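You operate a simulated robot arm through the tools that you are given. There is no shell and no other tool.

You run a simulated two-armed robot. Do the job below in one go: nothing can be reset, and whatever is moved stays where it is left.

TASK
Clean the chest top above the ribbon drawer and lay the green braid card from the braid drawer there.
Fine: Rub the glue smear off with the eraser first; eraser back. One deep drawer opens at a time; leave them shut. What is to be rubbed or washed off counts as gone when no trace of it is left.

Only the result counts: the job must be done as asked and must still hold three seconds after the hand-in. Knocking over, shifting, dropping, spilling or breaking anything else fails it.

THE ROBOT
Two 7-joint arms with fingered hands on one trunk that stands fixed in place. Base frame: the origin is at the foot of the trunk, x ahead of it, y to its left, z up. Readings come in mm, degrees, newtons and seconds.
The left shoulder is at [56, 158, 1168], the right one opposite. With the tool pointing down near the work surface each hand reaches from about 100 to 800 mm from the base axis, measured 20 degrees to its own side. Payload 4 kg a hand.
Tool frame (each hand has its own): the origin (TCP) lies between the finger pads and is the grasp point; the fingertips stand 30 mm ahead of it; z points along the fingers, y is the line along which they close. The gripper opens to 104 mm; its body begins 35 mm behind the TCP. The gripper is a hand of 4 fingers: y runs from the thumb to the fingers, the wrist lies at [-15, -104, -178] in the tool frame, and closing takes about 1.5 s.
Orientation is told as [roll, pitch, yaw] about the base's x, y, z axes, in that order, counted from this pose: with the fingers straight down and the wrist toward the robot, the tool's x, y and z point along [0, 1, 0], [1, 0, 0] and [0, 0, -1] of the base frame.

THE INTERFACE
- The arms move only by the tool servo_tool. It takes "left_series", "right_series" or both (then of equal length, played together; a hand with none holds still); each is a list of rows, each a list of 2 entries, a list of its own where there are three numbers: the shift along the base's x, y, z in mm, then the turn, a rotation vector about the base's x, y, z in degrees. In form: [[[x, y, z], [rx, ry, rz]], ...]. A call has 1 to 20 rows; each row is the pose to reach, as a shift and turn from the pose commanded when the call began. "left_jaw" and "right_jaw" are, for a hand that has rows, the gripper command, from -1 (fully open) to 1 (shut), values between in proportion, set as the call begins (left out, the last holds). Each row takes 0.2 s and may step no farther than 50 mm and 8.6 degrees from the row before; otherwise, or with a gripper value out of range, the whole call is refused. Where a pose cannot be reached the arm comes as near as it can. A force on the tool above 40 N (or 10 N above the force at the start of the call, whichever is more), or a blocked arm, ends the call early, and 0.2 s more pass. The fingers move at their own pace (about 45 mm/s each) and stop on an object; they squeeze with about 23 N. The grip force told is the motor's: it shows also when the fingers shut on nothing. Time passes only in rows, and 0.2 s behind the last, so rows that repeat a pose let the fingers close. The reply holds the time, the measured pose of the TCP, the force on the tool along the base axes, the opening and the grip force, in the units named above and with some noise, with the torque about the TCP (base axes, N m) and any sound that the robot's microphone picked up, and new pictures: "pictures" is both (left out), scene, wrist or none (wrist: the cameras of the hands that moved).
- Cameras (640 x 400 px; columns grow to the right, rows downward): "scene" is now at [116.8, -44.7, 1347.1]; the picture's right is [-0.51, -0.86, 0.01], its down [-0.57, 0.34, -0.75] and it looks along [0.64, -0.39, -0.66] (base axes); focal length 214 px, centre (320, 200). "left" rides on the left gripper at [-61, -92, -131] in its tool frame; the picture's right is [-0.81, -0.28, 0.52], its down [0.53, -0.71, 0.46] and it looks along [0.24, 0.64, 0.72] (tool axes); focal length 275 px, centre (320, 200). "right" rides on the right gripper at [61, -92, -130] in its tool frame; the picture's right is [-0.81, 0.28, -0.52], its down [-0.53, -0.71, 0.46] and it looks along [-0.24, 0.64, 0.72] (tool axes); focal length 275 px, centre (320, 200). There is no depth. A picture from a camera that has moved, and an enlarged one, comes with that camera's place and axes in the base frame and with its lens. The place of the scene camera against the robot may be out by one fixed shift of up to 18 mm in any direction.
- move_column(by): moves the trunk up (or, below 0, down) by that many mm; the arms and the scene camera ride with it, the base frame stays. It gives what a move gives, with no picture.
- move_fingers(index, middle, ring, thumb_bend, thumb_turn, hand): sets how far each is bent, from 0 (flat) to 1 (curled in); at 0.3 the hand is open as for a grip, at 0.7 the pads meet at the TCP. One left out holds its place. A second passes; each finger stops where it meets its share of the squeeze, and holds until it gets a number again. A gripper value or a shape takes the hand back. It gives what a move gives, with no picture; readings hold the bend of each and the force on the fingers (four entries, about 0 where the hand has none), thumb and palm. thumb_turn goes from beside the hand (0) to across from the fingers (1), as for a grip.
- grasp_type(shape, hand): the hand has 4 fingers and takes this shape, open, in about a second: jaw (thumb against the fingers, like two jaws); tri (thumb and two fingers); tip (a fingertip pinch); poke (one finger out to press); point (the index stretched); flat (the hand flat); cup (the hand cupped); fist (a fist). The gripper value then closes the fingers along that shape, each until it touches; the sizes above hold for jaw. It gives what a move gives, with no picture.
- head_to(pan, tilt): turns the head with the scene camera to pan (to the left, within 80 degrees either way) and tilt (down, from -29 to 69), counted from straight ahead of the robot. It gives what a move gives, and a new picture of the scene camera.
- inspect(camera, box): a new picture of the part [left, top, right, bottom] of that camera's present view, enlarged. It takes no simulated time.
- close_job(): hands the job in; it is judged then, once.

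Places have to be worked out from the pictures, the camera data and where the tool is seen. Open the grippers and draw the arms clear of the work before you hand the job in, unless the task says otherwise.

The tools are called as name(argument=value, ...) on one line, values as JSON. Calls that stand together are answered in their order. servo_tool: Moves the arms, as the interface text tells. Its arguments: {"type":"object","properties":{"left_series":{"type":"array","items":{"type":"array"}},"left_jaw":{"type":"number"},"right_series":{"type":"array","items":{"type":"array"}},"right_jaw":{"type":"number"},"pictures":{"type":"string","enum":["both","scene","wrist","none"]}},"required":[]} The other tools are called the same way: move_column (by) moves the trunk up or down; grasp_type (shape, hand) gives the hand a shape; move_fingers (index, middle, ring, thumb_bend, thumb_turn, hand) moves the fingers one by one; head_to (pan, tilt) turns the head that bears the scene camera; inspect (camera, box) takes an enlarged picture of a part of a camera's view; close_job () hands the job in.

At the start:

```text
time_s: 0.0
left_eef_pos: [452.1, -48.8, 1196.8]
left_orientation: [0.1, -0.1, 0.1]
left_ft_force: [0.2, 0.1, 0.2]
left_ft_torque: [0.01, 0.01, -0.01]
left_finger_gap: 103.8
left_gripper_force: 0.0
left_shape: jaw
left_bend: [0.3, 0.3, 0.3, 0.3, 0.98]
left_finger forces: [0.0, 0.1, 0.0, 0.1, 0.0, 0.0]
right_eef_pos: [443.6, -398.4, 1181.1]
right_orientation: [-0.2, 0.0, -0.1]
right_ft_force: [-0.3, 0.3, 0.3]
right_ft_torque: [0.0, -0.01, 0.0]
right_finger_gap: 103.3
right_gripper_force: 0.0
right_shape: jaw
right_bend: [0.3, 0.3, 0.3, 0.3, 0.98]
right_finger forces: [0.0, 0.0, 0.0, 0.0, 0.0, 0.1]
trunk travel left (down, up): [-375.0, 132.0]
head pan, tilt (commanded): [-30.9, 41.0]
```

scene: 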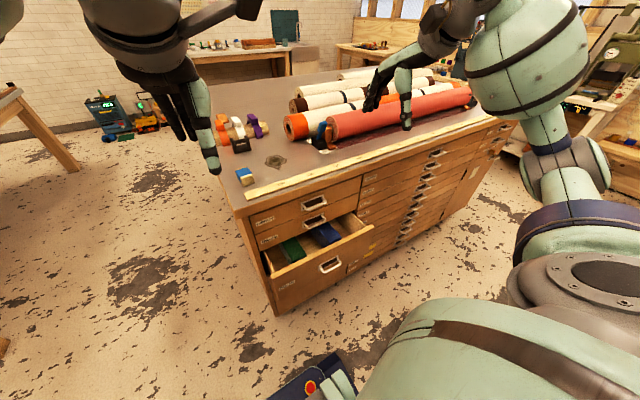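
right: 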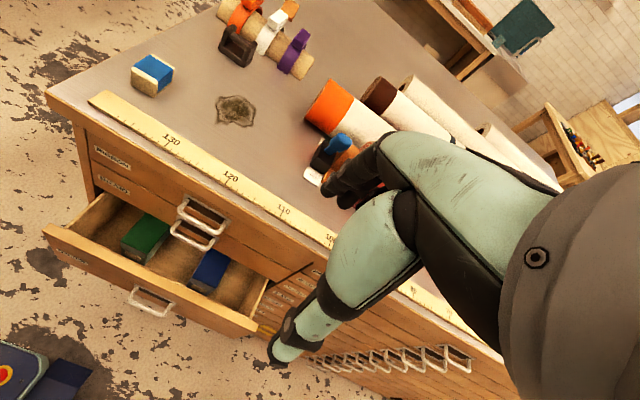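
left: 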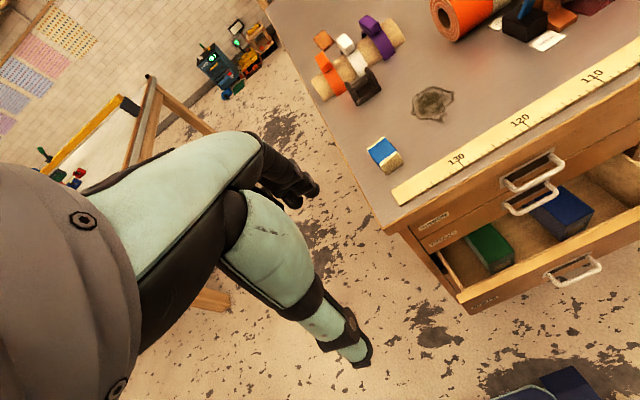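

The pictures show the chest with three deep drawers on its left side, the third one standing open with a green and a blue block in it, a smear on the top and a white-blue eraser near the corner. I enlarge the views to read the labels first.

inspect(camera="right", box=[40, 120, 280, 320])

inspect(camera="left", box=[360, 120, 640, 320])

inspect(camera="scene", box=[200, 90, 400, 310])

```text
2.00 times, centred on (160, 220) of right
camera zoom: at [350.4, -337.1, 1311.5], right [0.28, -0.81, 0.52], down [-0.71, -0.53, -0.45], along [0.64, -0.24, -0.73], focal length 551 px, centre (640, 160)
```

zoom: 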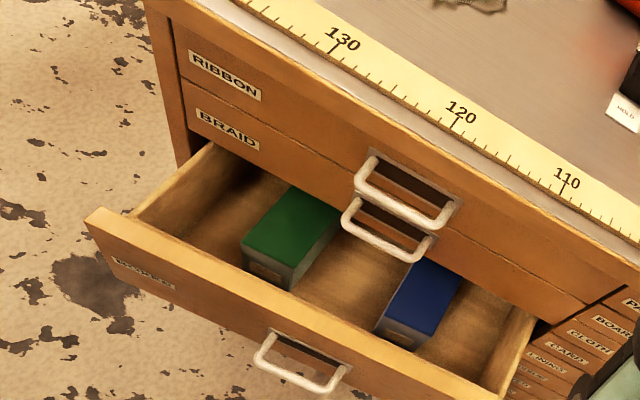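

```text
2.00 times, centred on (500, 220) of left
camera zoom: at [358.3, -108.5, 1328.4], right [-0.27, -0.81, -0.52], down [-0.71, 0.53, -0.46], along [0.64, 0.24, -0.72], focal length 551 px, centre (-40, 160)
```

zoom: 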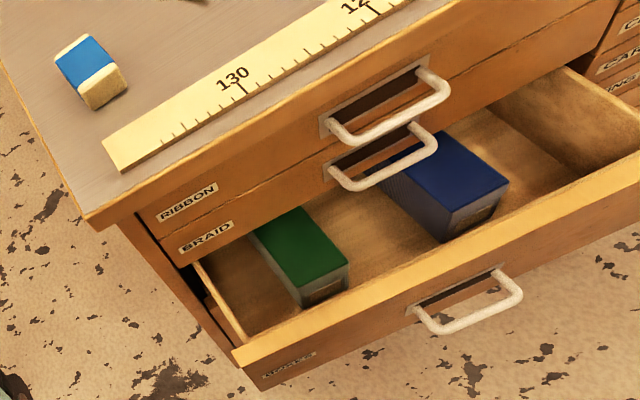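

```text
1.82 times, centred on (300, 200) of scene
camera zoom: at [116.8, -44.7, 1347.1], right [-0.51, -0.86, 0.01], down [-0.57, 0.34, -0.75], along [0.64, -0.39, -0.66], focal length 390 px, centre (356, 200)
```

zoom: 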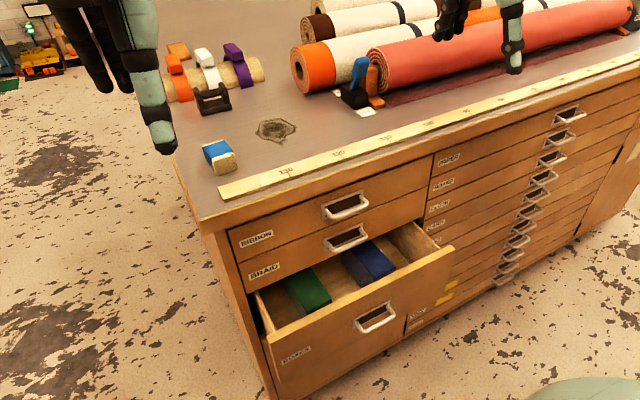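

The deep drawers are RIBBON (top), BRAID (second) and BOXES (third, open). I enlarge the eraser, the smear and the drawer handles to get their sizes and places.

inspect(camera="right", box=[100, 40, 260, 140])

inspect(camera="left", box=[340, 70, 500, 170])

inspect(camera="left", box=[300, 0, 460, 100])

inspect(camera="left", box=[420, 130, 620, 255])

inspect(camera="right", box=[120, 170, 280, 270])

```text
4.00 times, centred on (180, 90) of right
camera zoom: at [350.4, -337.1, 1311.5], right [0.28, -0.81, 0.52], down [-0.71, -0.53, -0.45], along [0.64, -0.24, -0.73], focal length 1101 px, centre (880, 640)
```

zoom: 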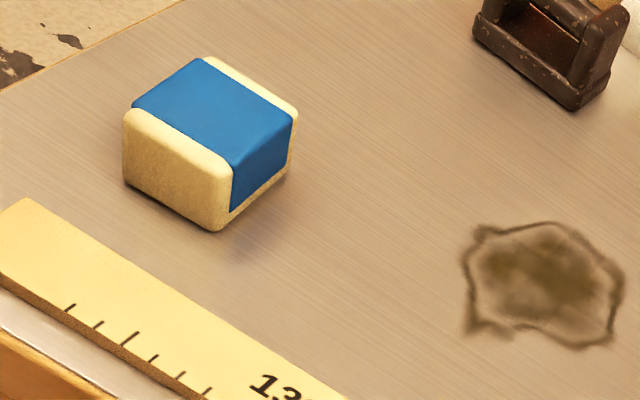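

```text
4.00 times, centred on (420, 120) of left
camera zoom: at [358.3, -108.5, 1328.4], right [-0.27, -0.81, -0.52], down [-0.71, 0.53, -0.46], along [0.64, 0.24, -0.72], focal length 1101 px, centre (-80, 520)
```

zoom: 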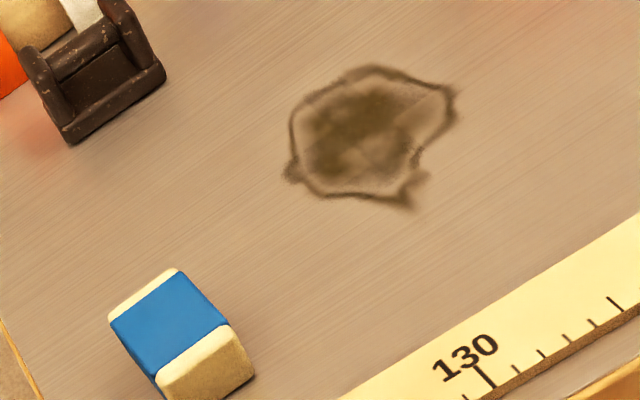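

```text
4.00 times, centred on (380, 50) of left
camera zoom: at [358.3, -108.5, 1328.4], right [-0.27, -0.81, -0.52], down [-0.71, 0.53, -0.46], along [0.64, 0.24, -0.72], focal length 1101 px, centre (80, 800)
```

zoom: 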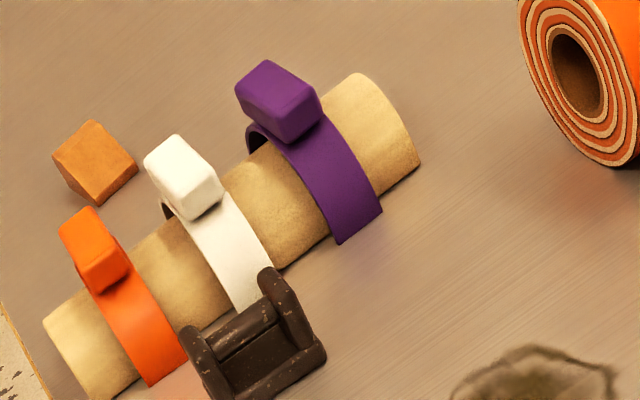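

```text
3.20 times, centred on (520, 192) of left
camera zoom: at [358.3, -108.5, 1328.4], right [-0.27, -0.81, -0.52], down [-0.71, 0.53, -0.46], along [0.64, 0.24, -0.72], focal length 881 px, centre (-320, 224)
```

zoom: 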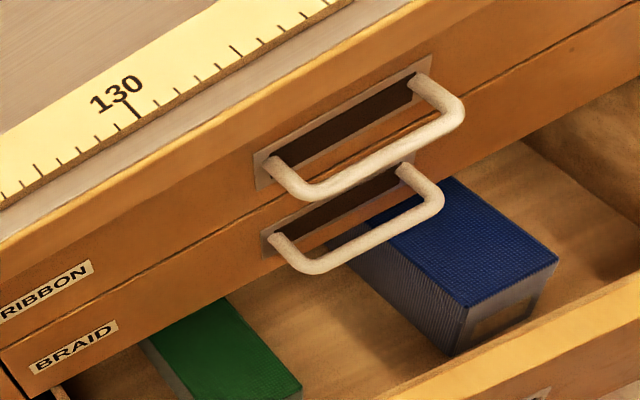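

```text
4.00 times, centred on (200, 220) of right
camera zoom: at [350.4, -337.1, 1311.5], right [0.28, -0.81, 0.52], down [-0.71, -0.53, -0.45], along [0.64, -0.24, -0.73], focal length 1101 px, centre (800, 120)
```

zoom: 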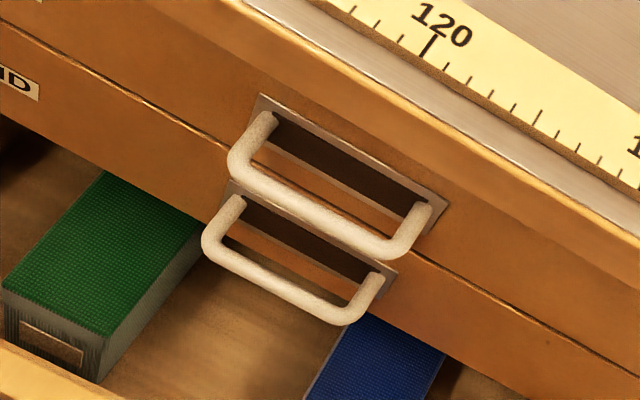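

The chest top lies at about z = 930, with its front edge at x ≈ 580, the eraser near (690, -127) and the smear centred near (752, -250). I move the left arm aside and bring the open right hand closer to the eraser for a better look.

servo_tool(right_series=[[[25, 31, -8], [0, 0, 0]], [[50, 62, -16], [0, 0, 0]], [[75, 93, -24], [0, 0, 0]], [[100, 124, -32], [0, 0, 0]], [[125, 155, -40], [0, 0, 0]], [[150, 186, -48], [0, 0, 0]], [[175, 217, -56], [0, 0, 0]], [[200, 248, -64], [0, 0, 0]], [[200, 248, -64], [0, 0, 0]]], left_series=[[[-6, 29, 0], [0, 0, 0]], [[-12, 58, 0], [0, 0, 0]], [[-18, 87, 0], [0, 0, 0]], [[-24, 116, 0], [0, 0, 0]], [[-30, 145, 0], [0, 0, 0]], [[-36, 174, 0], [0, 0, 0]], [[-42, 203, 0], [0, 0, 0]], [[-48, 232, 0], [0, 0, 0]], [[-48, 232, 0], [0, 0, 0]]], pictures="both")

```text
time_s: 2.0
left_eef_pos: [388.3, 182.7, 1203.0]
left_orientation: [0.2, -0.7, -0.1]
left_ft_force: [-0.7, 0.2, -0.7]
left_ft_torque: [0.0, 0.02, -0.01]
left_finger_gap: 103.8
left_gripper_force: 0.0
left_shape: jaw
left_bend: [0.3, 0.3, 0.3, 0.3, 0.98]
left_finger forces: [0.1, 0.1, 0.1, 0.0, 0.1, 0.0]
right_eef_pos: [627.0, -154.1, 1124.2]
right_orientation: [-0.1, -0.7, 0.0]
right_ft_force: [-0.5, 0.3, -0.3]
right_ft_torque: [0.01, -0.02, -0.02]
right_finger_gap: 104.1
right_gripper_force: 0.0
right_shape: jaw
right_bend: [0.3, 0.3, 0.3, 0.3, 0.97]
right_finger forces: [0.0, 0.1, 0.0, 0.0, 0.0, 0.1]
trunk travel left (down, up): [-375.0, 132.0]
head pan, tilt (commanded): [-30.9, 41.0]
camera scene: at [116.3, -46.2, 1347.1], right [-0.51, -0.86, 0.01], down [-0.57, 0.34, -0.75], along [0.64, -0.39, -0.66], focal length 214 px, centre (320, 200)
camera right: at [533.2, -92.7, 1252.5], right [0.27, -0.81, 0.52], down [-0.71, -0.53, -0.46], along [0.65, -0.25, -0.72], focal length 275 px, centre (320, 200)
camera left: at [294.2, 122.5, 1333.6], right [-0.27, -0.81, -0.52], down [-0.71, 0.53, -0.46], along [0.65, 0.25, -0.72], focal length 275 px, centre (320, 200)
```

scene: 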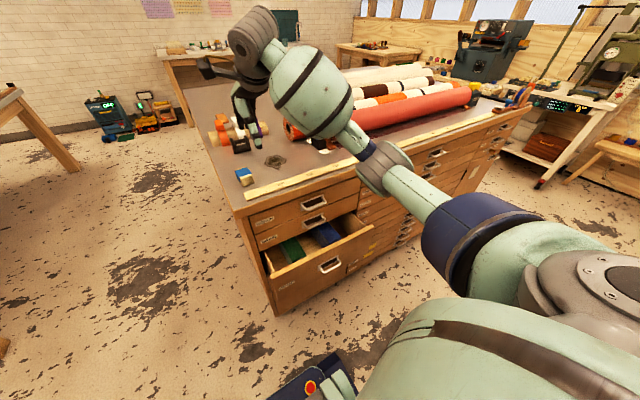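
right: 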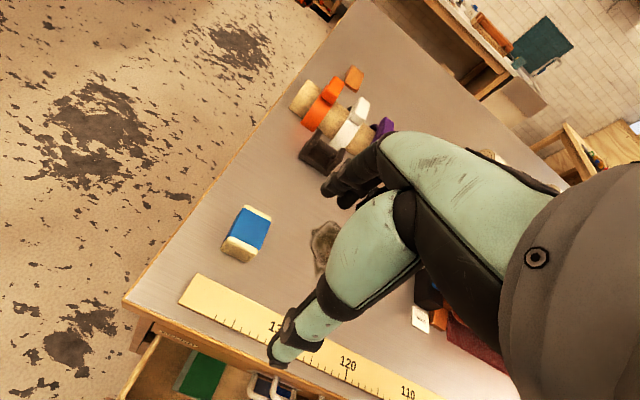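
left: 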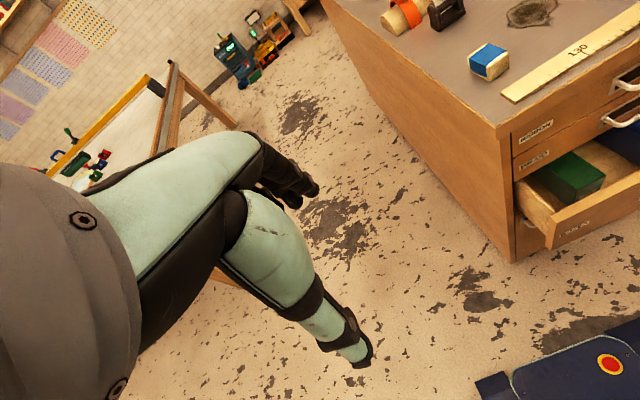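

The right hand is now near the eraser; I enlarge its view to fix the eraser's and smear's place against the reported camera pose.

inspect(camera="right", box=[200, 190, 280, 240])

inspect(camera="left", box=[450, 20, 610, 120])

inspect(camera="right", box=[160, 190, 320, 290])

```text
8.00 times, centred on (240, 215) of right
camera zoom: at [533.2, -92.7, 1252.5], right [0.27, -0.81, 0.52], down [-0.71, -0.53, -0.46], along [0.65, -0.25, -0.72], focal length 2202 px, centre (960, 80)
```

zoom: 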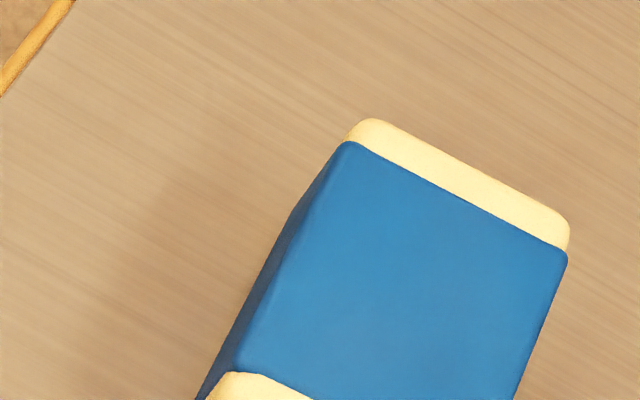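

```text
4.00 times, centred on (530, 70) of left
camera zoom: at [294.2, 122.5, 1333.6], right [-0.27, -0.81, -0.52], down [-0.71, 0.53, -0.46], along [0.65, 0.25, -0.72], focal length 1101 px, centre (-520, 720)
```

zoom: 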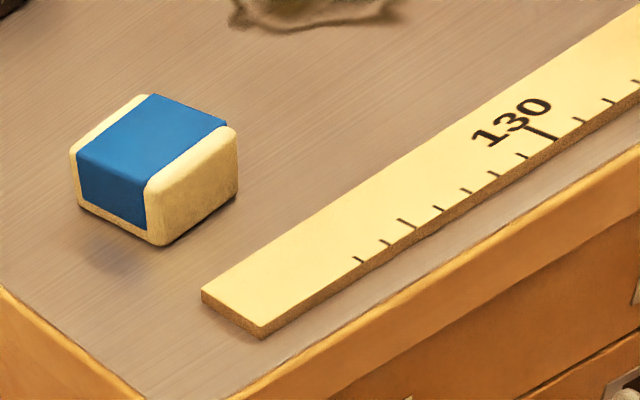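

```text
4.00 times, centred on (240, 240) of right
camera zoom: at [533.2, -92.7, 1252.5], right [0.27, -0.81, 0.52], down [-0.71, -0.53, -0.46], along [0.65, -0.25, -0.72], focal length 1101 px, centre (640, 40)
```

zoom: 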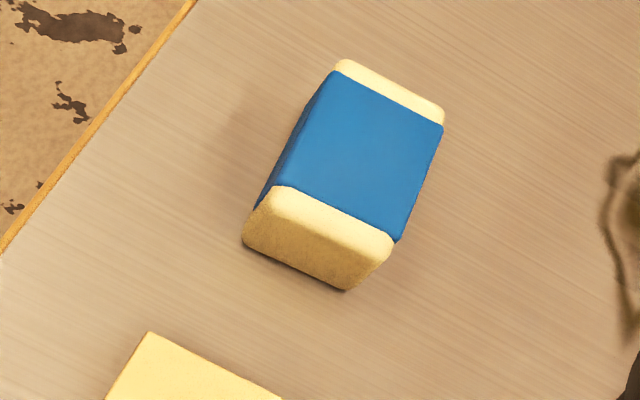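

The eraser measures about 49 x 34 x 37 mm, centred at (695, -124), with its long side along x. Before gripping it I test how far the right hand reaches over the far side of the smear.

servo_tool(right_series=[[[28, -20, -20], [0, 0, 0]], [[56, -41, -40], [0, 0, 0]], [[84, -62, -60], [0, 0, 0]], [[112, -83, -80], [0, 0, 0]], [[141, -105, -107], [0, 0, 0]], [[141, -105, -107], [0, 0, 0]], [[141, -105, -107], [0, 0, 0]], [[141, -105, -107], [0, 0, 0]]], pictures="both")

```text
time_s: 3.8
left_eef_pos: [390.5, 185.1, 1203.5]
left_orientation: [0.1, -0.7, 0.1]
left_ft_force: [-0.2, 0.3, -0.3]
left_ft_torque: [0.04, 0.01, 0.0]
left_finger_gap: 104.0
left_gripper_force: 0.0
left_shape: jaw
left_bend: [0.3, 0.3, 0.3, 0.3, 0.98]
left_finger forces: [0.0, 0.0, 0.1, 0.0, 0.0, 0.1]
right_eef_pos: [769.4, -256.4, 1012.8]
right_orientation: [-0.1, -0.6, 0.0]
right_ft_force: [0.2, -0.1, 0.2]
right_ft_torque: [-0.02, 0.0, 0.01]
right_finger_gap: 103.9
right_gripper_force: 0.1
right_shape: jaw
right_bend: [0.3, 0.3, 0.3, 0.3, 0.97]
right_finger forces: [0.0, 0.0, 0.0, 0.1, 0.0, 0.0]
trunk travel left (down, up): [-375.0, 132.0]
head pan, tilt (commanded): [-30.9, 41.0]
camera scene: at [117.4, -44.5, 1347.1], right [-0.51, -0.86, 0.01], down [-0.57, 0.34, -0.75], along [0.64, -0.39, -0.66], focal length 214 px, centre (320, 200)
camera right: at [676.8, -194.1, 1142.3], right [0.27, -0.81, 0.52], down [-0.71, -0.53, -0.46], along [0.65, -0.25, -0.72], focal length 275 px, centre (320, 200)
```

scene: 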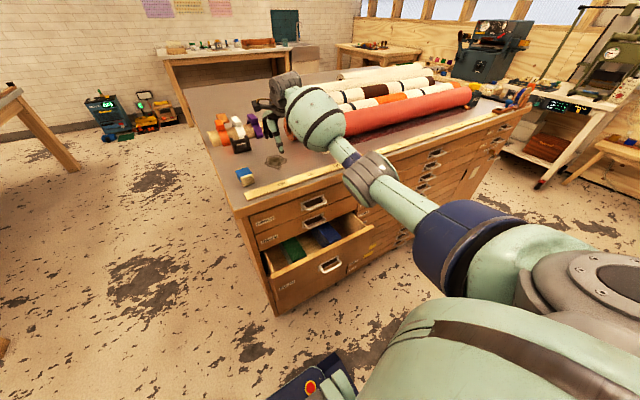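
right: 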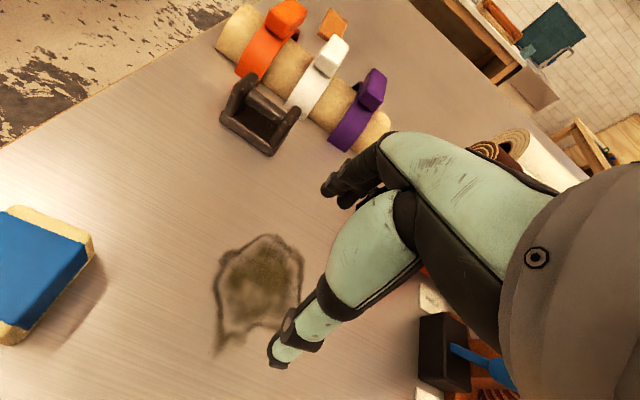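

The hand follows with a steady offset of about -15 mm in x but is not yet limited. I push 30 mm farther to see whether x ≈ 800 can be reached, then judge the rubbing range.

servo_tool(right_series=[[[20, -10, -20], [0, 0, 0]], [[30, -20, -30], [0, 0, 0]], [[30, -20, -30], [0, 0, 0]], [[30, -20, -30], [0, 0, 0]]], pictures="none")

```text
time_s: 4.6
left_eef_pos: [372.5, 184.6, 1207.9]
left_orientation: [0.3, -1.6, 0.1]
left_ft_force: [-0.4, 0.3, 0.1]
left_ft_torque: [0.02, -0.02, -0.03]
left_finger_gap: 103.9
left_gripper_force: 0.0
left_shape: jaw
left_bend: [0.3, 0.3, 0.3, 0.3, 0.98]
left_finger forces: [0.1, 0.0, 0.0, 0.1, 0.1, 0.0]
right_eef_pos: [791.9, -278.6, 994.7]
right_orientation: [-0.3, -1.3, 0.0]
right_ft_force: [0.3, -0.4, 0.3]
right_ft_torque: [0.01, 0.05, 0.0]
right_finger_gap: 104.1
right_gripper_force: 0.0
right_shape: jaw
right_bend: [0.3, 0.3, 0.3, 0.3, 0.98]
right_finger forces: [0.0, 0.1, 0.1, 0.1, 0.0, 0.0]
trunk travel left (down, up): [-375.0, 132.0]
head pan, tilt (commanded): [-30.9, 41.0]
stopped in row 4 (right hand): the arm was blocked; the commanded pose is now the measured one
```

The arm stopped as blocked at x = 792 and the left hand shifted back too, so the whole body seems to lean slightly when the right arm is stretched. I take scene views to see what touches and how the body sits.

inspect(camera="scene", box=[200, 90, 400, 310])

inspect(camera="scene", box=[0, 0, 640, 400])

inspect(camera="right", box=[0, 0, 640, 400])

```text
1.82 times, centred on (300, 200) of scene
camera zoom: at [115.4, -45.3, 1347.2], right [-0.51, -0.86, 0.01], down [-0.57, 0.34, -0.75], along [0.64, -0.39, -0.66], focal length 390 px, centre (356, 200)
```

zoom: 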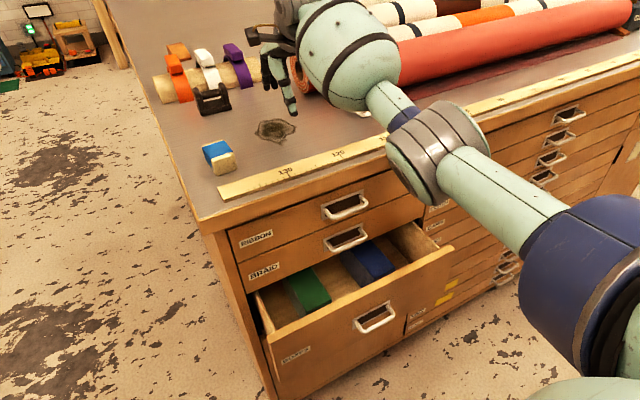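

```text
1.00 times, centred on (320, 200) of scene (not enlarged: the box is as wide or as high as the picture)
camera zoom: at [115.4, -45.3, 1347.2], right [-0.51, -0.86, 0.01], down [-0.57, 0.34, -0.75], along [0.64, -0.39, -0.66], focal length 214 px, centre (320, 200)
```

zoom: 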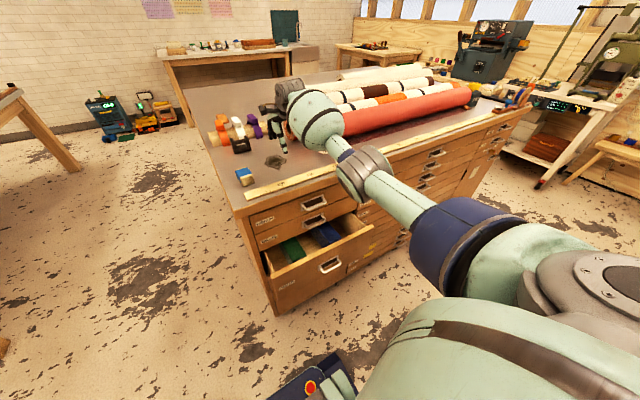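

```text
1.00 times, centred on (320, 200) of right (not enlarged: the box is as wide or as high as the picture)
camera zoom: at [697.7, -215.9, 1123.1], right [0.26, -0.81, 0.53], down [-0.7, -0.53, -0.47], along [0.66, -0.25, -0.71], focal length 275 px, centre (320, 200)
```

zoom: 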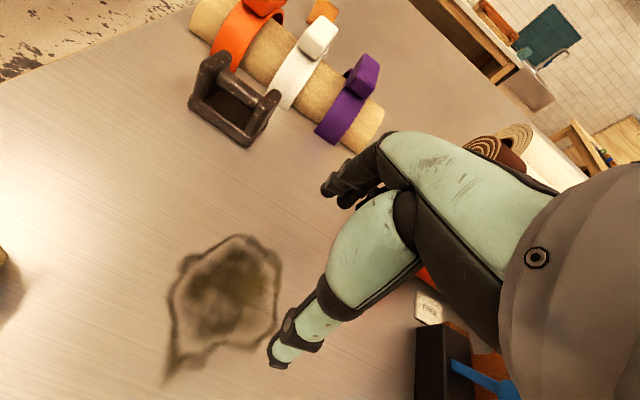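

The scene view is unchanged and nothing touches, so it is just a small body lean at full stretch; x ≈ 790 is reachable at this height. I bring the hand back above the eraser and check how it settles.

servo_tool(right_series=[[[-20, 25, 20], [0, 0, 0]], [[-40, 55, 40], [0, 0, 0]], [[-60, 90, 55], [0, 0, 0]], [[-80, 125, 65], [0, 0, 0]], [[-95, 150, 65], [0, 0, 0]], [[-95, 150, 65], [0, 0, 0]], [[-95, 150, 65], [0, 0, 0]], [[-95, 150, 65], [0, 0, 0]]], pictures="wrist")

```text
time_s: 6.4
left_eef_pos: [374.6, 184.1, 1207.0]
left_orientation: [0.1, -1.4, 0.2]
left_ft_force: [-0.1, -0.7, 0.0]
left_ft_torque: [0.03, 0.05, -0.02]
left_finger_gap: 103.8
left_gripper_force: 0.1
left_shape: jaw
left_bend: [0.3, 0.3, 0.3, 0.3, 0.98]
left_finger forces: [0.1, 0.1, 0.1, 0.0, 0.0, 0.1]
right_eef_pos: [694.2, -128.1, 1060.1]
right_orientation: [-0.2, -1.3, 0.0]
right_ft_force: [-0.5, 0.0, 0.1]
right_ft_torque: [0.03, 0.01, 0.0]
right_finger_gap: 104.1
right_gripper_force: 0.1
right_shape: jaw
right_bend: [0.3, 0.3, 0.3, 0.3, 0.98]
right_finger forces: [0.0, 0.1, 0.0, 0.0, 0.1, 0.0]
trunk travel left (down, up): [-375.0, 132.0]
head pan, tilt (commanded): [-30.9, 41.0]
camera right: at [599.7, -65.9, 1188.1], right [0.26, -0.81, 0.53], down [-0.7, -0.53, -0.47], along [0.66, -0.25, -0.71], focal length 275 px, centre (320, 200)
```

right: 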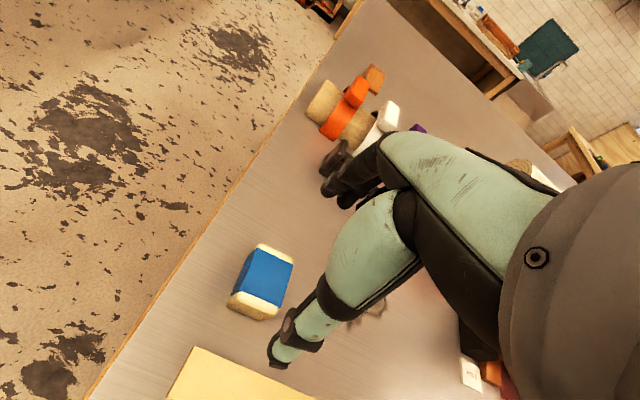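

The hand hangs above the eraser at (694, -128, 1060). I narrow the fingers to about 70 mm so that the thumb clears the ruler, and descend to just above the grip height.

servo_tool(right_series=[[[1, 2, -20], [0, 0.7, 2]], [[2, 4, -40], [0, 1.3, 4]], [[2, 4, -60], [0, 1.3, 4]], [[2, 4, -70], [0, 1.3, 4]], [[2, 4, -70], [0, 1.3, 4]], [[2, 4, -70], [0, 1.3, 4]]], right_jaw=-0.35, pictures="both")

inspect(camera="right", box=[180, 160, 420, 400])

inspect(camera="left", box=[400, 0, 640, 150])

```text
time_s: 7.8
left_eef_pos: [374.6, 185.0, 1207.6]
left_orientation: [0.2, -1.6, 0.0]
left_ft_force: [-0.2, 0.7, -0.6]
left_ft_torque: [-0.01, 0.01, 0.02]
left_finger_gap: 103.8
left_gripper_force: 0.0
left_shape: jaw
left_bend: [0.3, 0.3, 0.3, 0.3, 0.98]
left_finger forces: [0.1, 0.0, 0.0, 0.0, 0.1, 0.1]
right_eef_pos: [699.8, -122.7, 989.4]
right_orientation: [-0.1, 0.0, 4.0]
right_ft_force: [0.1, 0.5, -0.2]
right_ft_torque: [-0.04, -0.01, 0.02]
right_finger_gap: 70.4
right_gripper_force: 0.1
right_shape: jaw
right_bend: [0.28, 0.38, 0.35, 0.6, 0.99]
right_finger forces: [0.0, 0.0, 0.0, 0.0, 0.0, 0.0]
trunk travel left (down, up): [-375.0, 132.0]
head pan, tilt (commanded): [-30.9, 41.0]
camera scene: at [116.9, -44.6, 1347.1], right [-0.51, -0.86, 0.01], down [-0.57, 0.34, -0.75], along [0.64, -0.39, -0.66], focal length 214 px, centre (320, 200)
camera right: at [602.4, -67.8, 1119.5], right [0.33, -0.79, 0.52], down [-0.67, -0.58, -0.45], along [0.66, -0.2, -0.72], focal length 275 px, centre (320, 200)
```

scene: 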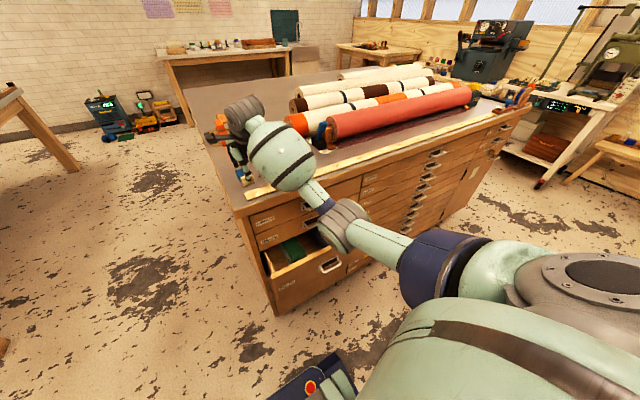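
right: 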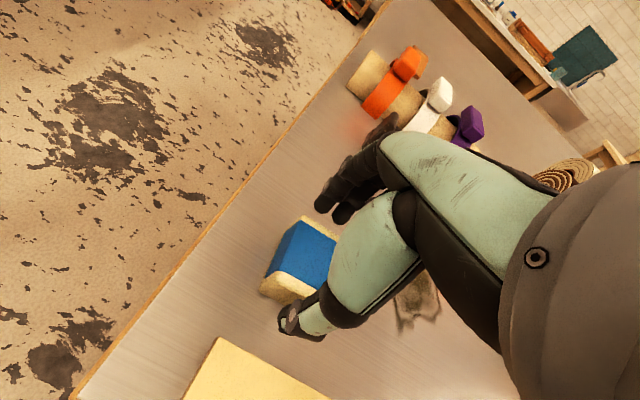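

```text
1.67 times, centred on (300, 280) of right
camera zoom: at [602.4, -67.8, 1119.5], right [0.33, -0.79, 0.52], down [-0.67, -0.58, -0.45], along [0.66, -0.2, -0.72], focal length 459 px, centre (353, 67)
```

zoom: 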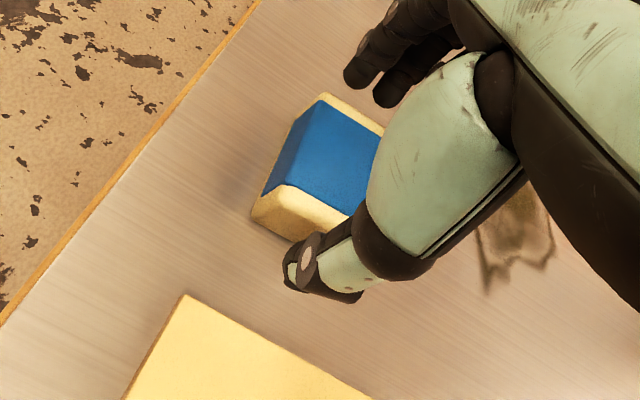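

```text
2.67 times, centred on (520, 75) of left
camera zoom: at [278.9, 124.1, 1336.4], right [-0.26, -0.81, -0.53], down [-0.7, 0.53, -0.47], along [0.66, 0.25, -0.71], focal length 734 px, centre (-213, 533)
```

zoom: 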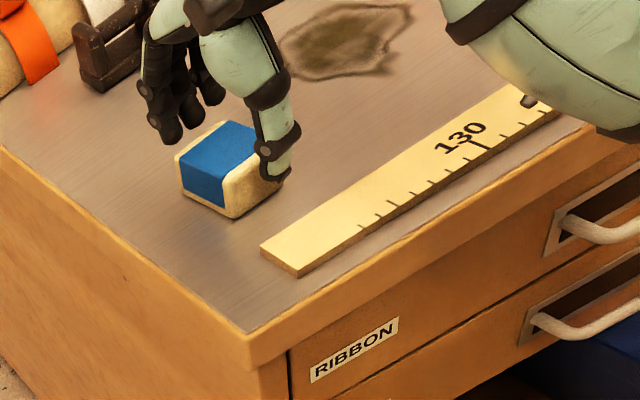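

Thumb and fingers straddle the eraser with clearance on both sides. I lower the hand another 22 mm and shift 4 mm back so the pads sit centred on its ends.

servo_tool(right_series=[[[-4, -2, -8], [0, 0, 0]], [[-4, -2, -16], [0, 0, 0]], [[-4, -2, -22], [0, 0, 0]], [[-4, -2, -22], [0, 0, 0]], [[-4, -2, -22], [0, 0, 0]]], pictures="wrist")

inspect(camera="left", box=[440, 20, 560, 95])

```text
time_s: 9.0
left_eef_pos: [374.1, 184.5, 1208.1]
left_orientation: [0.1, -1.6, 0.0]
left_ft_force: [-1.0, 0.0, 0.1]
left_ft_torque: [0.04, -0.02, 0.03]
left_finger_gap: 104.1
left_gripper_force: 0.0
left_shape: jaw
left_bend: [0.3, 0.3, 0.3, 0.3, 0.98]
left_finger forces: [0.0, 0.0, 0.1, 0.1, 0.1, 0.0]
right_eef_pos: [694.0, -124.9, 968.6]
right_orientation: [-0.2, 0.1, 4.0]
right_ft_force: [1.0, -0.4, -0.2]
right_ft_torque: [0.01, 0.01, -0.02]
right_finger_gap: 70.7
right_gripper_force: 0.1
right_shape: jaw
right_bend: [0.28, 0.38, 0.35, 0.6, 0.99]
right_finger forces: [0.0, 0.0, 0.1, 0.0, 0.1, 0.0]
trunk travel left (down, up): [-375.0, 132.0]
head pan, tilt (commanded): [-30.9, 41.0]
camera right: at [598.5, -69.6, 1098.2], right [0.33, -0.79, 0.52], down [-0.67, -0.58, -0.45], along [0.66, -0.2, -0.72], focal length 275 px, centre (320, 200)
```

right: 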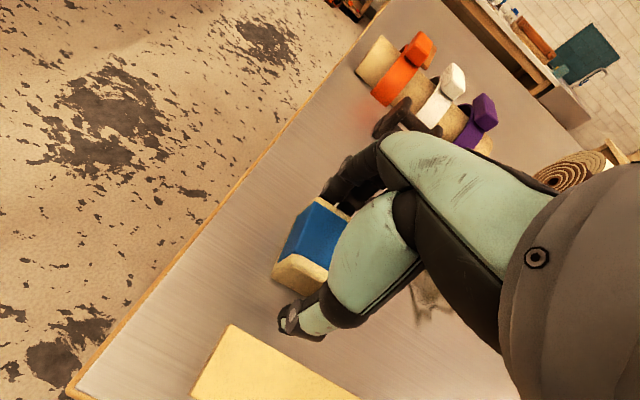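

```text
5.33 times, centred on (500, 58) of left
camera zoom: at [278.9, 124.2, 1336.4], right [-0.26, -0.81, -0.53], down [-0.7, 0.53, -0.47], along [0.66, 0.25, -0.71], focal length 1468 px, centre (-640, 960)
```

zoom: 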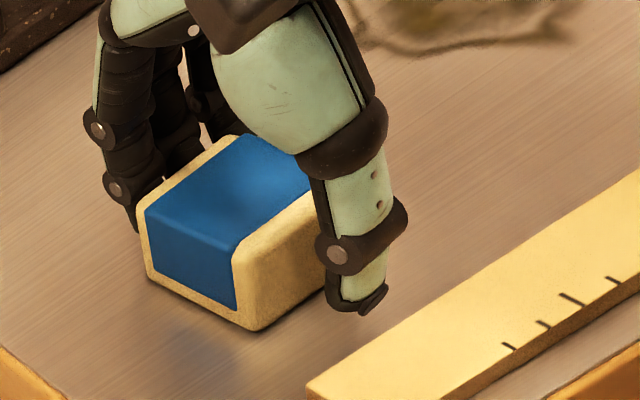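

The thumb tip is about 4 mm above the top and both sides are lined up with the eraser's ends. I close the hand on the eraser now.

servo_tool(right_series=[[[0, 0, 0], [0, 0, 0]], [[0, 0, 0], [0, 0, 0]], [[0, 0, 0], [0, 0, 0]], [[0, 0, 0], [0, 0, 0]], [[0, 0, 0], [0, 0, 0]], [[0, 0, 0], [0, 0, 0]], [[0, 0, 0], [0, 0, 0]]], right_jaw=1, pictures="wrist")

inspect(camera="left", box=[440, 20, 560, 95])

```text
time_s: 10.6
left_eef_pos: [374.6, 184.0, 1207.8]
left_orientation: [0.1, -1.3, 0.1]
left_ft_force: [-0.5, -0.6, 0.1]
left_ft_torque: [-0.02, -0.01, 0.0]
left_finger_gap: 104.1
left_gripper_force: 0.1
left_shape: jaw
left_bend: [0.3, 0.3, 0.3, 0.3, 0.98]
left_finger forces: [0.0, 0.0, 0.1, 0.0, 0.0, 0.0]
right_eef_pos: [694.7, -124.7, 968.2]
right_orientation: [-0.2, 0.0, 4.0]
right_ft_force: [-0.3, 0.4, -0.2]
right_ft_torque: [-0.01, -0.02, -0.01]
right_finger_gap: 50.4
right_gripper_force: 22.8
right_shape: jaw
right_bend: [0.74, 0.45, 0.48, 0.71, 1.0]
right_finger forces: [12.7, 7.2, 0.0, 0.1, 20.0, 0.1]
trunk travel left (down, up): [-375.0, 132.0]
head pan, tilt (commanded): [-30.9, 41.0]
camera right: at [598.6, -69.7, 1098.2], right [0.33, -0.79, 0.52], down [-0.67, -0.58, -0.45], along [0.66, -0.2, -0.72], focal length 275 px, centre (320, 200)
```

right: 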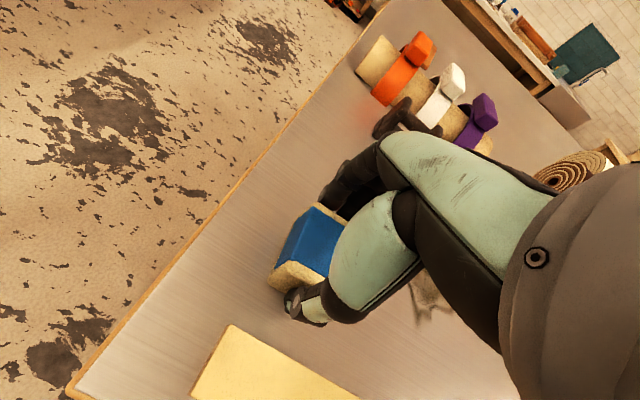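

```text
5.33 times, centred on (500, 58) of left
camera zoom: at [279.0, 124.1, 1336.4], right [-0.26, -0.81, -0.53], down [-0.7, 0.53, -0.47], along [0.66, 0.25, -0.71], focal length 1468 px, centre (-640, 960)
```

zoom: 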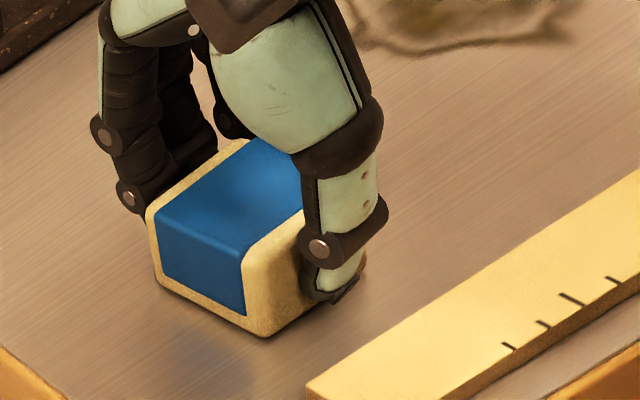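

The eraser is held firmly (gap 50 mm, 23 N). I lift it 20 mm and carry it over the smear, then look.

servo_tool(right_series=[[[0, 0, 10], [0, 0, 0]], [[0, 0, 20], [0, 0, 0]], [[12, -25, 20], [0, 0, -1]], [[24, -55, 20], [0, 0, -2]], [[38, -90, 20], [0, 0, -3]], [[50, -118, 20], [0, 0, -4]], [[57, -125, 20], [0, 0, -4]], [[57, -125, 20], [0, 0, -4]], [[57, -125, 20], [0, 0, -4]]], pictures="wrist")

inspect(camera="left", box=[440, 0, 640, 125])

```text
time_s: 12.6
left_eef_pos: [374.8, 184.6, 1207.4]
left_orientation: [0.1, -1.4, 0.1]
left_ft_force: [0.4, -1.5, 0.7]
left_ft_torque: [0.01, -0.01, -0.02]
left_finger_gap: 104.1
left_gripper_force: 0.1
left_shape: jaw
left_bend: [0.3, 0.3, 0.3, 0.3, 0.98]
left_finger forces: [0.0, 0.1, 0.0, 0.0, 0.0, 0.0]
right_eef_pos: [751.9, -249.8, 989.0]
right_orientation: [-0.3, 0.1, 0.0]
right_ft_force: [-0.2, 0.2, -1.0]
right_ft_torque: [0.01, 0.0, 0.0]
right_finger_gap: 50.5
right_gripper_force: 22.9
right_shape: jaw
right_bend: [0.74, 0.45, 0.48, 0.71, 1.0]
right_finger forces: [12.7, 7.3, 0.0, 0.0, 20.1, 0.0]
trunk travel left (down, up): [-375.0, 132.0]
head pan, tilt (commanded): [-30.9, 41.0]
camera right: at [660.4, -187.8, 1117.8], right [0.28, -0.81, 0.52], down [-0.71, -0.53, -0.45], along [0.64, -0.25, -0.72], focal length 275 px, centre (320, 200)
```

right: 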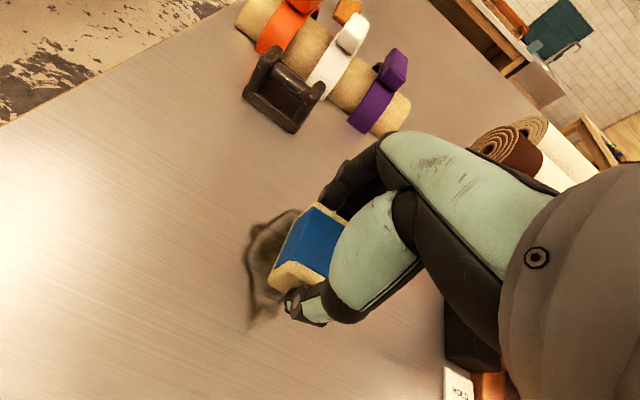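

```text
3.20 times, centred on (540, 62) of left
camera zoom: at [279.1, 124.0, 1336.4], right [-0.26, -0.81, -0.53], down [-0.7, 0.53, -0.47], along [0.66, 0.25, -0.71], focal length 881 px, centre (-384, 640)
```

zoom: 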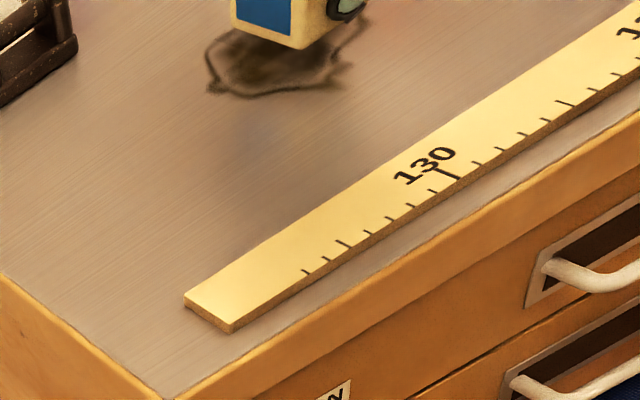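

The eraser hangs about 21 mm above the middle of the smear. I lower it into light contact and read the force.

servo_tool(right_series=[[[0, 0, -8], [0, 0, 0]], [[0, 0, -16], [0, 0, 0]], [[0, 0, -20], [0, 0, 0]], [[0, 0, -22], [0, 0, 0]], [[0, 0, -22], [0, 0, 0]]], pictures="none")

```text
time_s: 13.8
left_eef_pos: [373.6, 184.4, 1208.7]
left_orientation: [0.1, -1.5, 0.1]
left_ft_force: [0.2, 0.4, -0.2]
left_ft_torque: [0.01, 0.03, 0.02]
left_finger_gap: 103.9
left_gripper_force: 0.1
left_shape: jaw
left_bend: [0.3, 0.3, 0.3, 0.3, 0.98]
left_finger forces: [0.0, 0.0, 0.1, 0.0, 0.0, 0.0]
right_eef_pos: [751.9, -249.1, 967.3]
right_orientation: [-0.2, -0.1, -0.1]
right_ft_force: [-1.1, -0.1, 4.6]
right_ft_torque: [-0.01, 0.0, 0.02]
right_finger_gap: 50.4
right_gripper_force: 22.8
right_shape: jaw
right_bend: [0.74, 0.45, 0.48, 0.71, 1.0]
right_finger forces: [12.5, 7.2, 0.1, 0.0, 21.0, 0.0]
trunk travel left (down, up): [-375.0, 132.0]
head pan, tilt (commanded): [-30.9, 41.0]
```

Contact with 4.6 N at z = 967. I press slightly more and rub the first raster strokes over the smear.

servo_tool(right_series=[[[0, 0, -2], [0, 0, 0]], [[-15, 10, -2], [0, 0, 0]], [[-28, 25, -2], [0, 0, 0]], [[-10, 30, -2], [0, 0, 0]], [[10, 30, -2], [0, 0, 0]], [[28, 30, -2], [0, 0, 0]], [[28, 15, -2], [0, 0, 0]], [[10, 15, -2], [0, 0, 0]], [[-10, 15, -2], [0, 0, 0]], [[-28, 15, -2], [0, 0, 0]], [[-28, 0, -2], [0, 0, 0]], [[-10, 0, -2], [0, 0, 0]], [[10, 0, -2], [0, 0, 0]], [[28, 0, -2], [0, 0, 0]], [[28, -15, -2], [0, 0, 0]], [[10, -15, -2], [0, 0, 0]], [[-10, -15, -2], [0, 0, 0]], [[-28, -15, -2], [0, 0, 0]], [[-28, -30, -2], [0, 0, 0]], [[-10, -30, -2], [0, 0, 0]]], pictures="wrist")

inspect(camera="left", box=[480, 0, 640, 100])

```text
time_s: 18.0
left_eef_pos: [372.0, 186.6, 1208.7]
left_orientation: [0.0, -1.6, 0.1]
left_ft_force: [0.6, 0.8, -0.9]
left_ft_torque: [0.02, 0.0, 0.0]
left_finger_gap: 103.6
left_gripper_force: 0.0
left_shape: jaw
left_bend: [0.3, 0.3, 0.3, 0.3, 0.98]
left_finger forces: [0.0, 0.0, 0.0, 0.1, 0.1, 0.0]
right_eef_pos: [740.0, -280.6, 965.8]
right_orientation: [-0.4, -0.1, -0.1]
right_ft_force: [-5.3, -0.6, 14.6]
right_ft_torque: [0.0, 0.12, -0.03]
right_finger_gap: 50.9
right_gripper_force: 23.3
right_shape: jaw
right_bend: [0.74, 0.45, 0.48, 0.71, 1.0]
right_finger forces: [12.5, 7.2, 0.0, 0.0, 25.3, 0.0]
trunk travel left (down, up): [-375.0, 132.0]
head pan, tilt (commanded): [-30.9, 41.0]
camera right: at [648.0, -217.6, 1095.5], right [0.27, -0.81, 0.52], down [-0.71, -0.53, -0.45], along [0.65, -0.25, -0.72], focal length 275 px, centre (320, 200)
```

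right: 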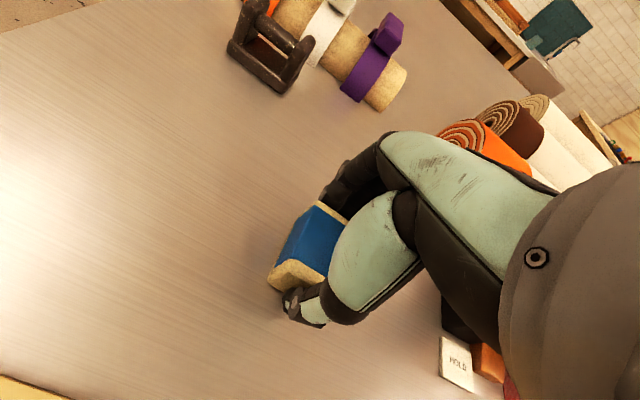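

```text
4.00 times, centred on (560, 50) of left
camera zoom: at [276.6, 124.7, 1336.9], right [-0.26, -0.81, -0.53], down [-0.7, 0.53, -0.47], along [0.66, 0.25, -0.71], focal length 1101 px, centre (-640, 800)
```

zoom: 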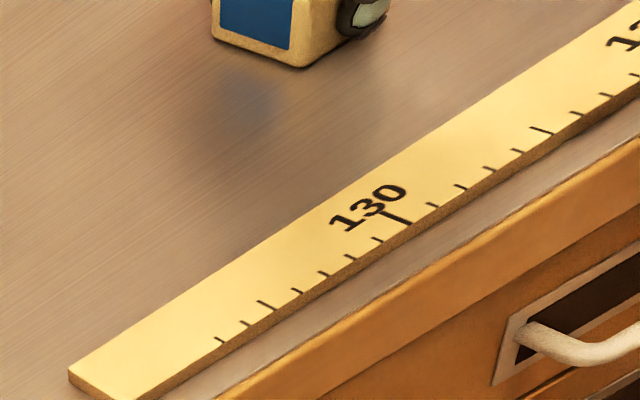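

The part of the smear now in view has vanished. I rub the remaining strip and then go round the whole edge of the patch again.

servo_tool(right_series=[[[20, 0, 0.5], [0, 0, 0]], [[38, 0, 0.5], [0, 0, 0]], [[38, -12, 0.5], [0, 0, 0]], [[20, -12, 0.5], [0, 0, 0]], [[0, -12, 0.5], [0, 0, 0]], [[-18, -12, 0.5], [0, 0, 0]], [[-33, -4, 0.5], [0, 0, 0]], [[-36, 12, 0.5], [0, 0, 0]], [[-36, 30, 0.5], [0, 0, 0]], [[-36, 48, 0.5], [0, 0, 0]], [[-25, 60, 0.5], [0, 0, 0]], [[-5, 65, 0.5], [0, 0, 0]], [[15, 65, 0.5], [0, 0, 0]], [[33, 62, 0.5], [0, 0, 0]], [[45, 50, 0.5], [0, 0, 0]], [[46, 32, 0.5], [0, 0, 0]], [[46, 14, 0.5], [0, 0, 0]], [[45, -4, 0.5], [0, 0, 0]], [[38, -16, 0.5], [0, 0, 0]], [[20, -8, 0.5], [0, 0, 0]]], pictures="wrist")

```text
time_s: 22.2
left_eef_pos: [373.1, 185.2, 1207.6]
left_orientation: [0.1, -1.6, 0.1]
left_ft_force: [0.4, 0.2, -0.3]
left_ft_torque: [0.01, 0.01, 0.02]
left_finger_gap: 103.8
left_gripper_force: 0.1
left_shape: jaw
left_bend: [0.3, 0.3, 0.3, 0.3, 0.98]
left_finger forces: [0.0, 0.0, 0.1, 0.0, 0.1, 0.0]
right_eef_pos: [762.8, -289.7, 966.4]
right_orientation: [-0.3, -0.2, -0.1]
right_ft_force: [2.9, -3.2, 8.9]
right_ft_torque: [-0.07, -0.21, -0.03]
right_finger_gap: 51.1
right_gripper_force: 23.2
right_shape: jaw
right_bend: [0.74, 0.45, 0.48, 0.71, 1.0]
right_finger forces: [14.9, 9.0, 0.1, 0.0, 20.6, 0.0]
trunk travel left (down, up): [-375.0, 132.0]
head pan, tilt (commanded): [-30.9, 41.0]
camera right: at [670.3, -227.6, 1095.6], right [0.27, -0.81, 0.52], down [-0.71, -0.53, -0.45], along [0.65, -0.25, -0.72], focal length 275 px, centre (320, 200)
```

right: 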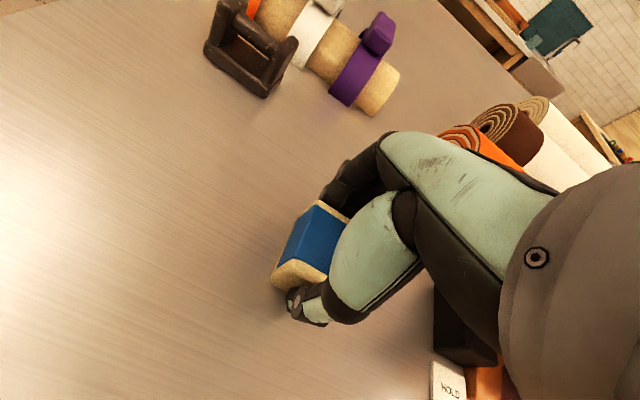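

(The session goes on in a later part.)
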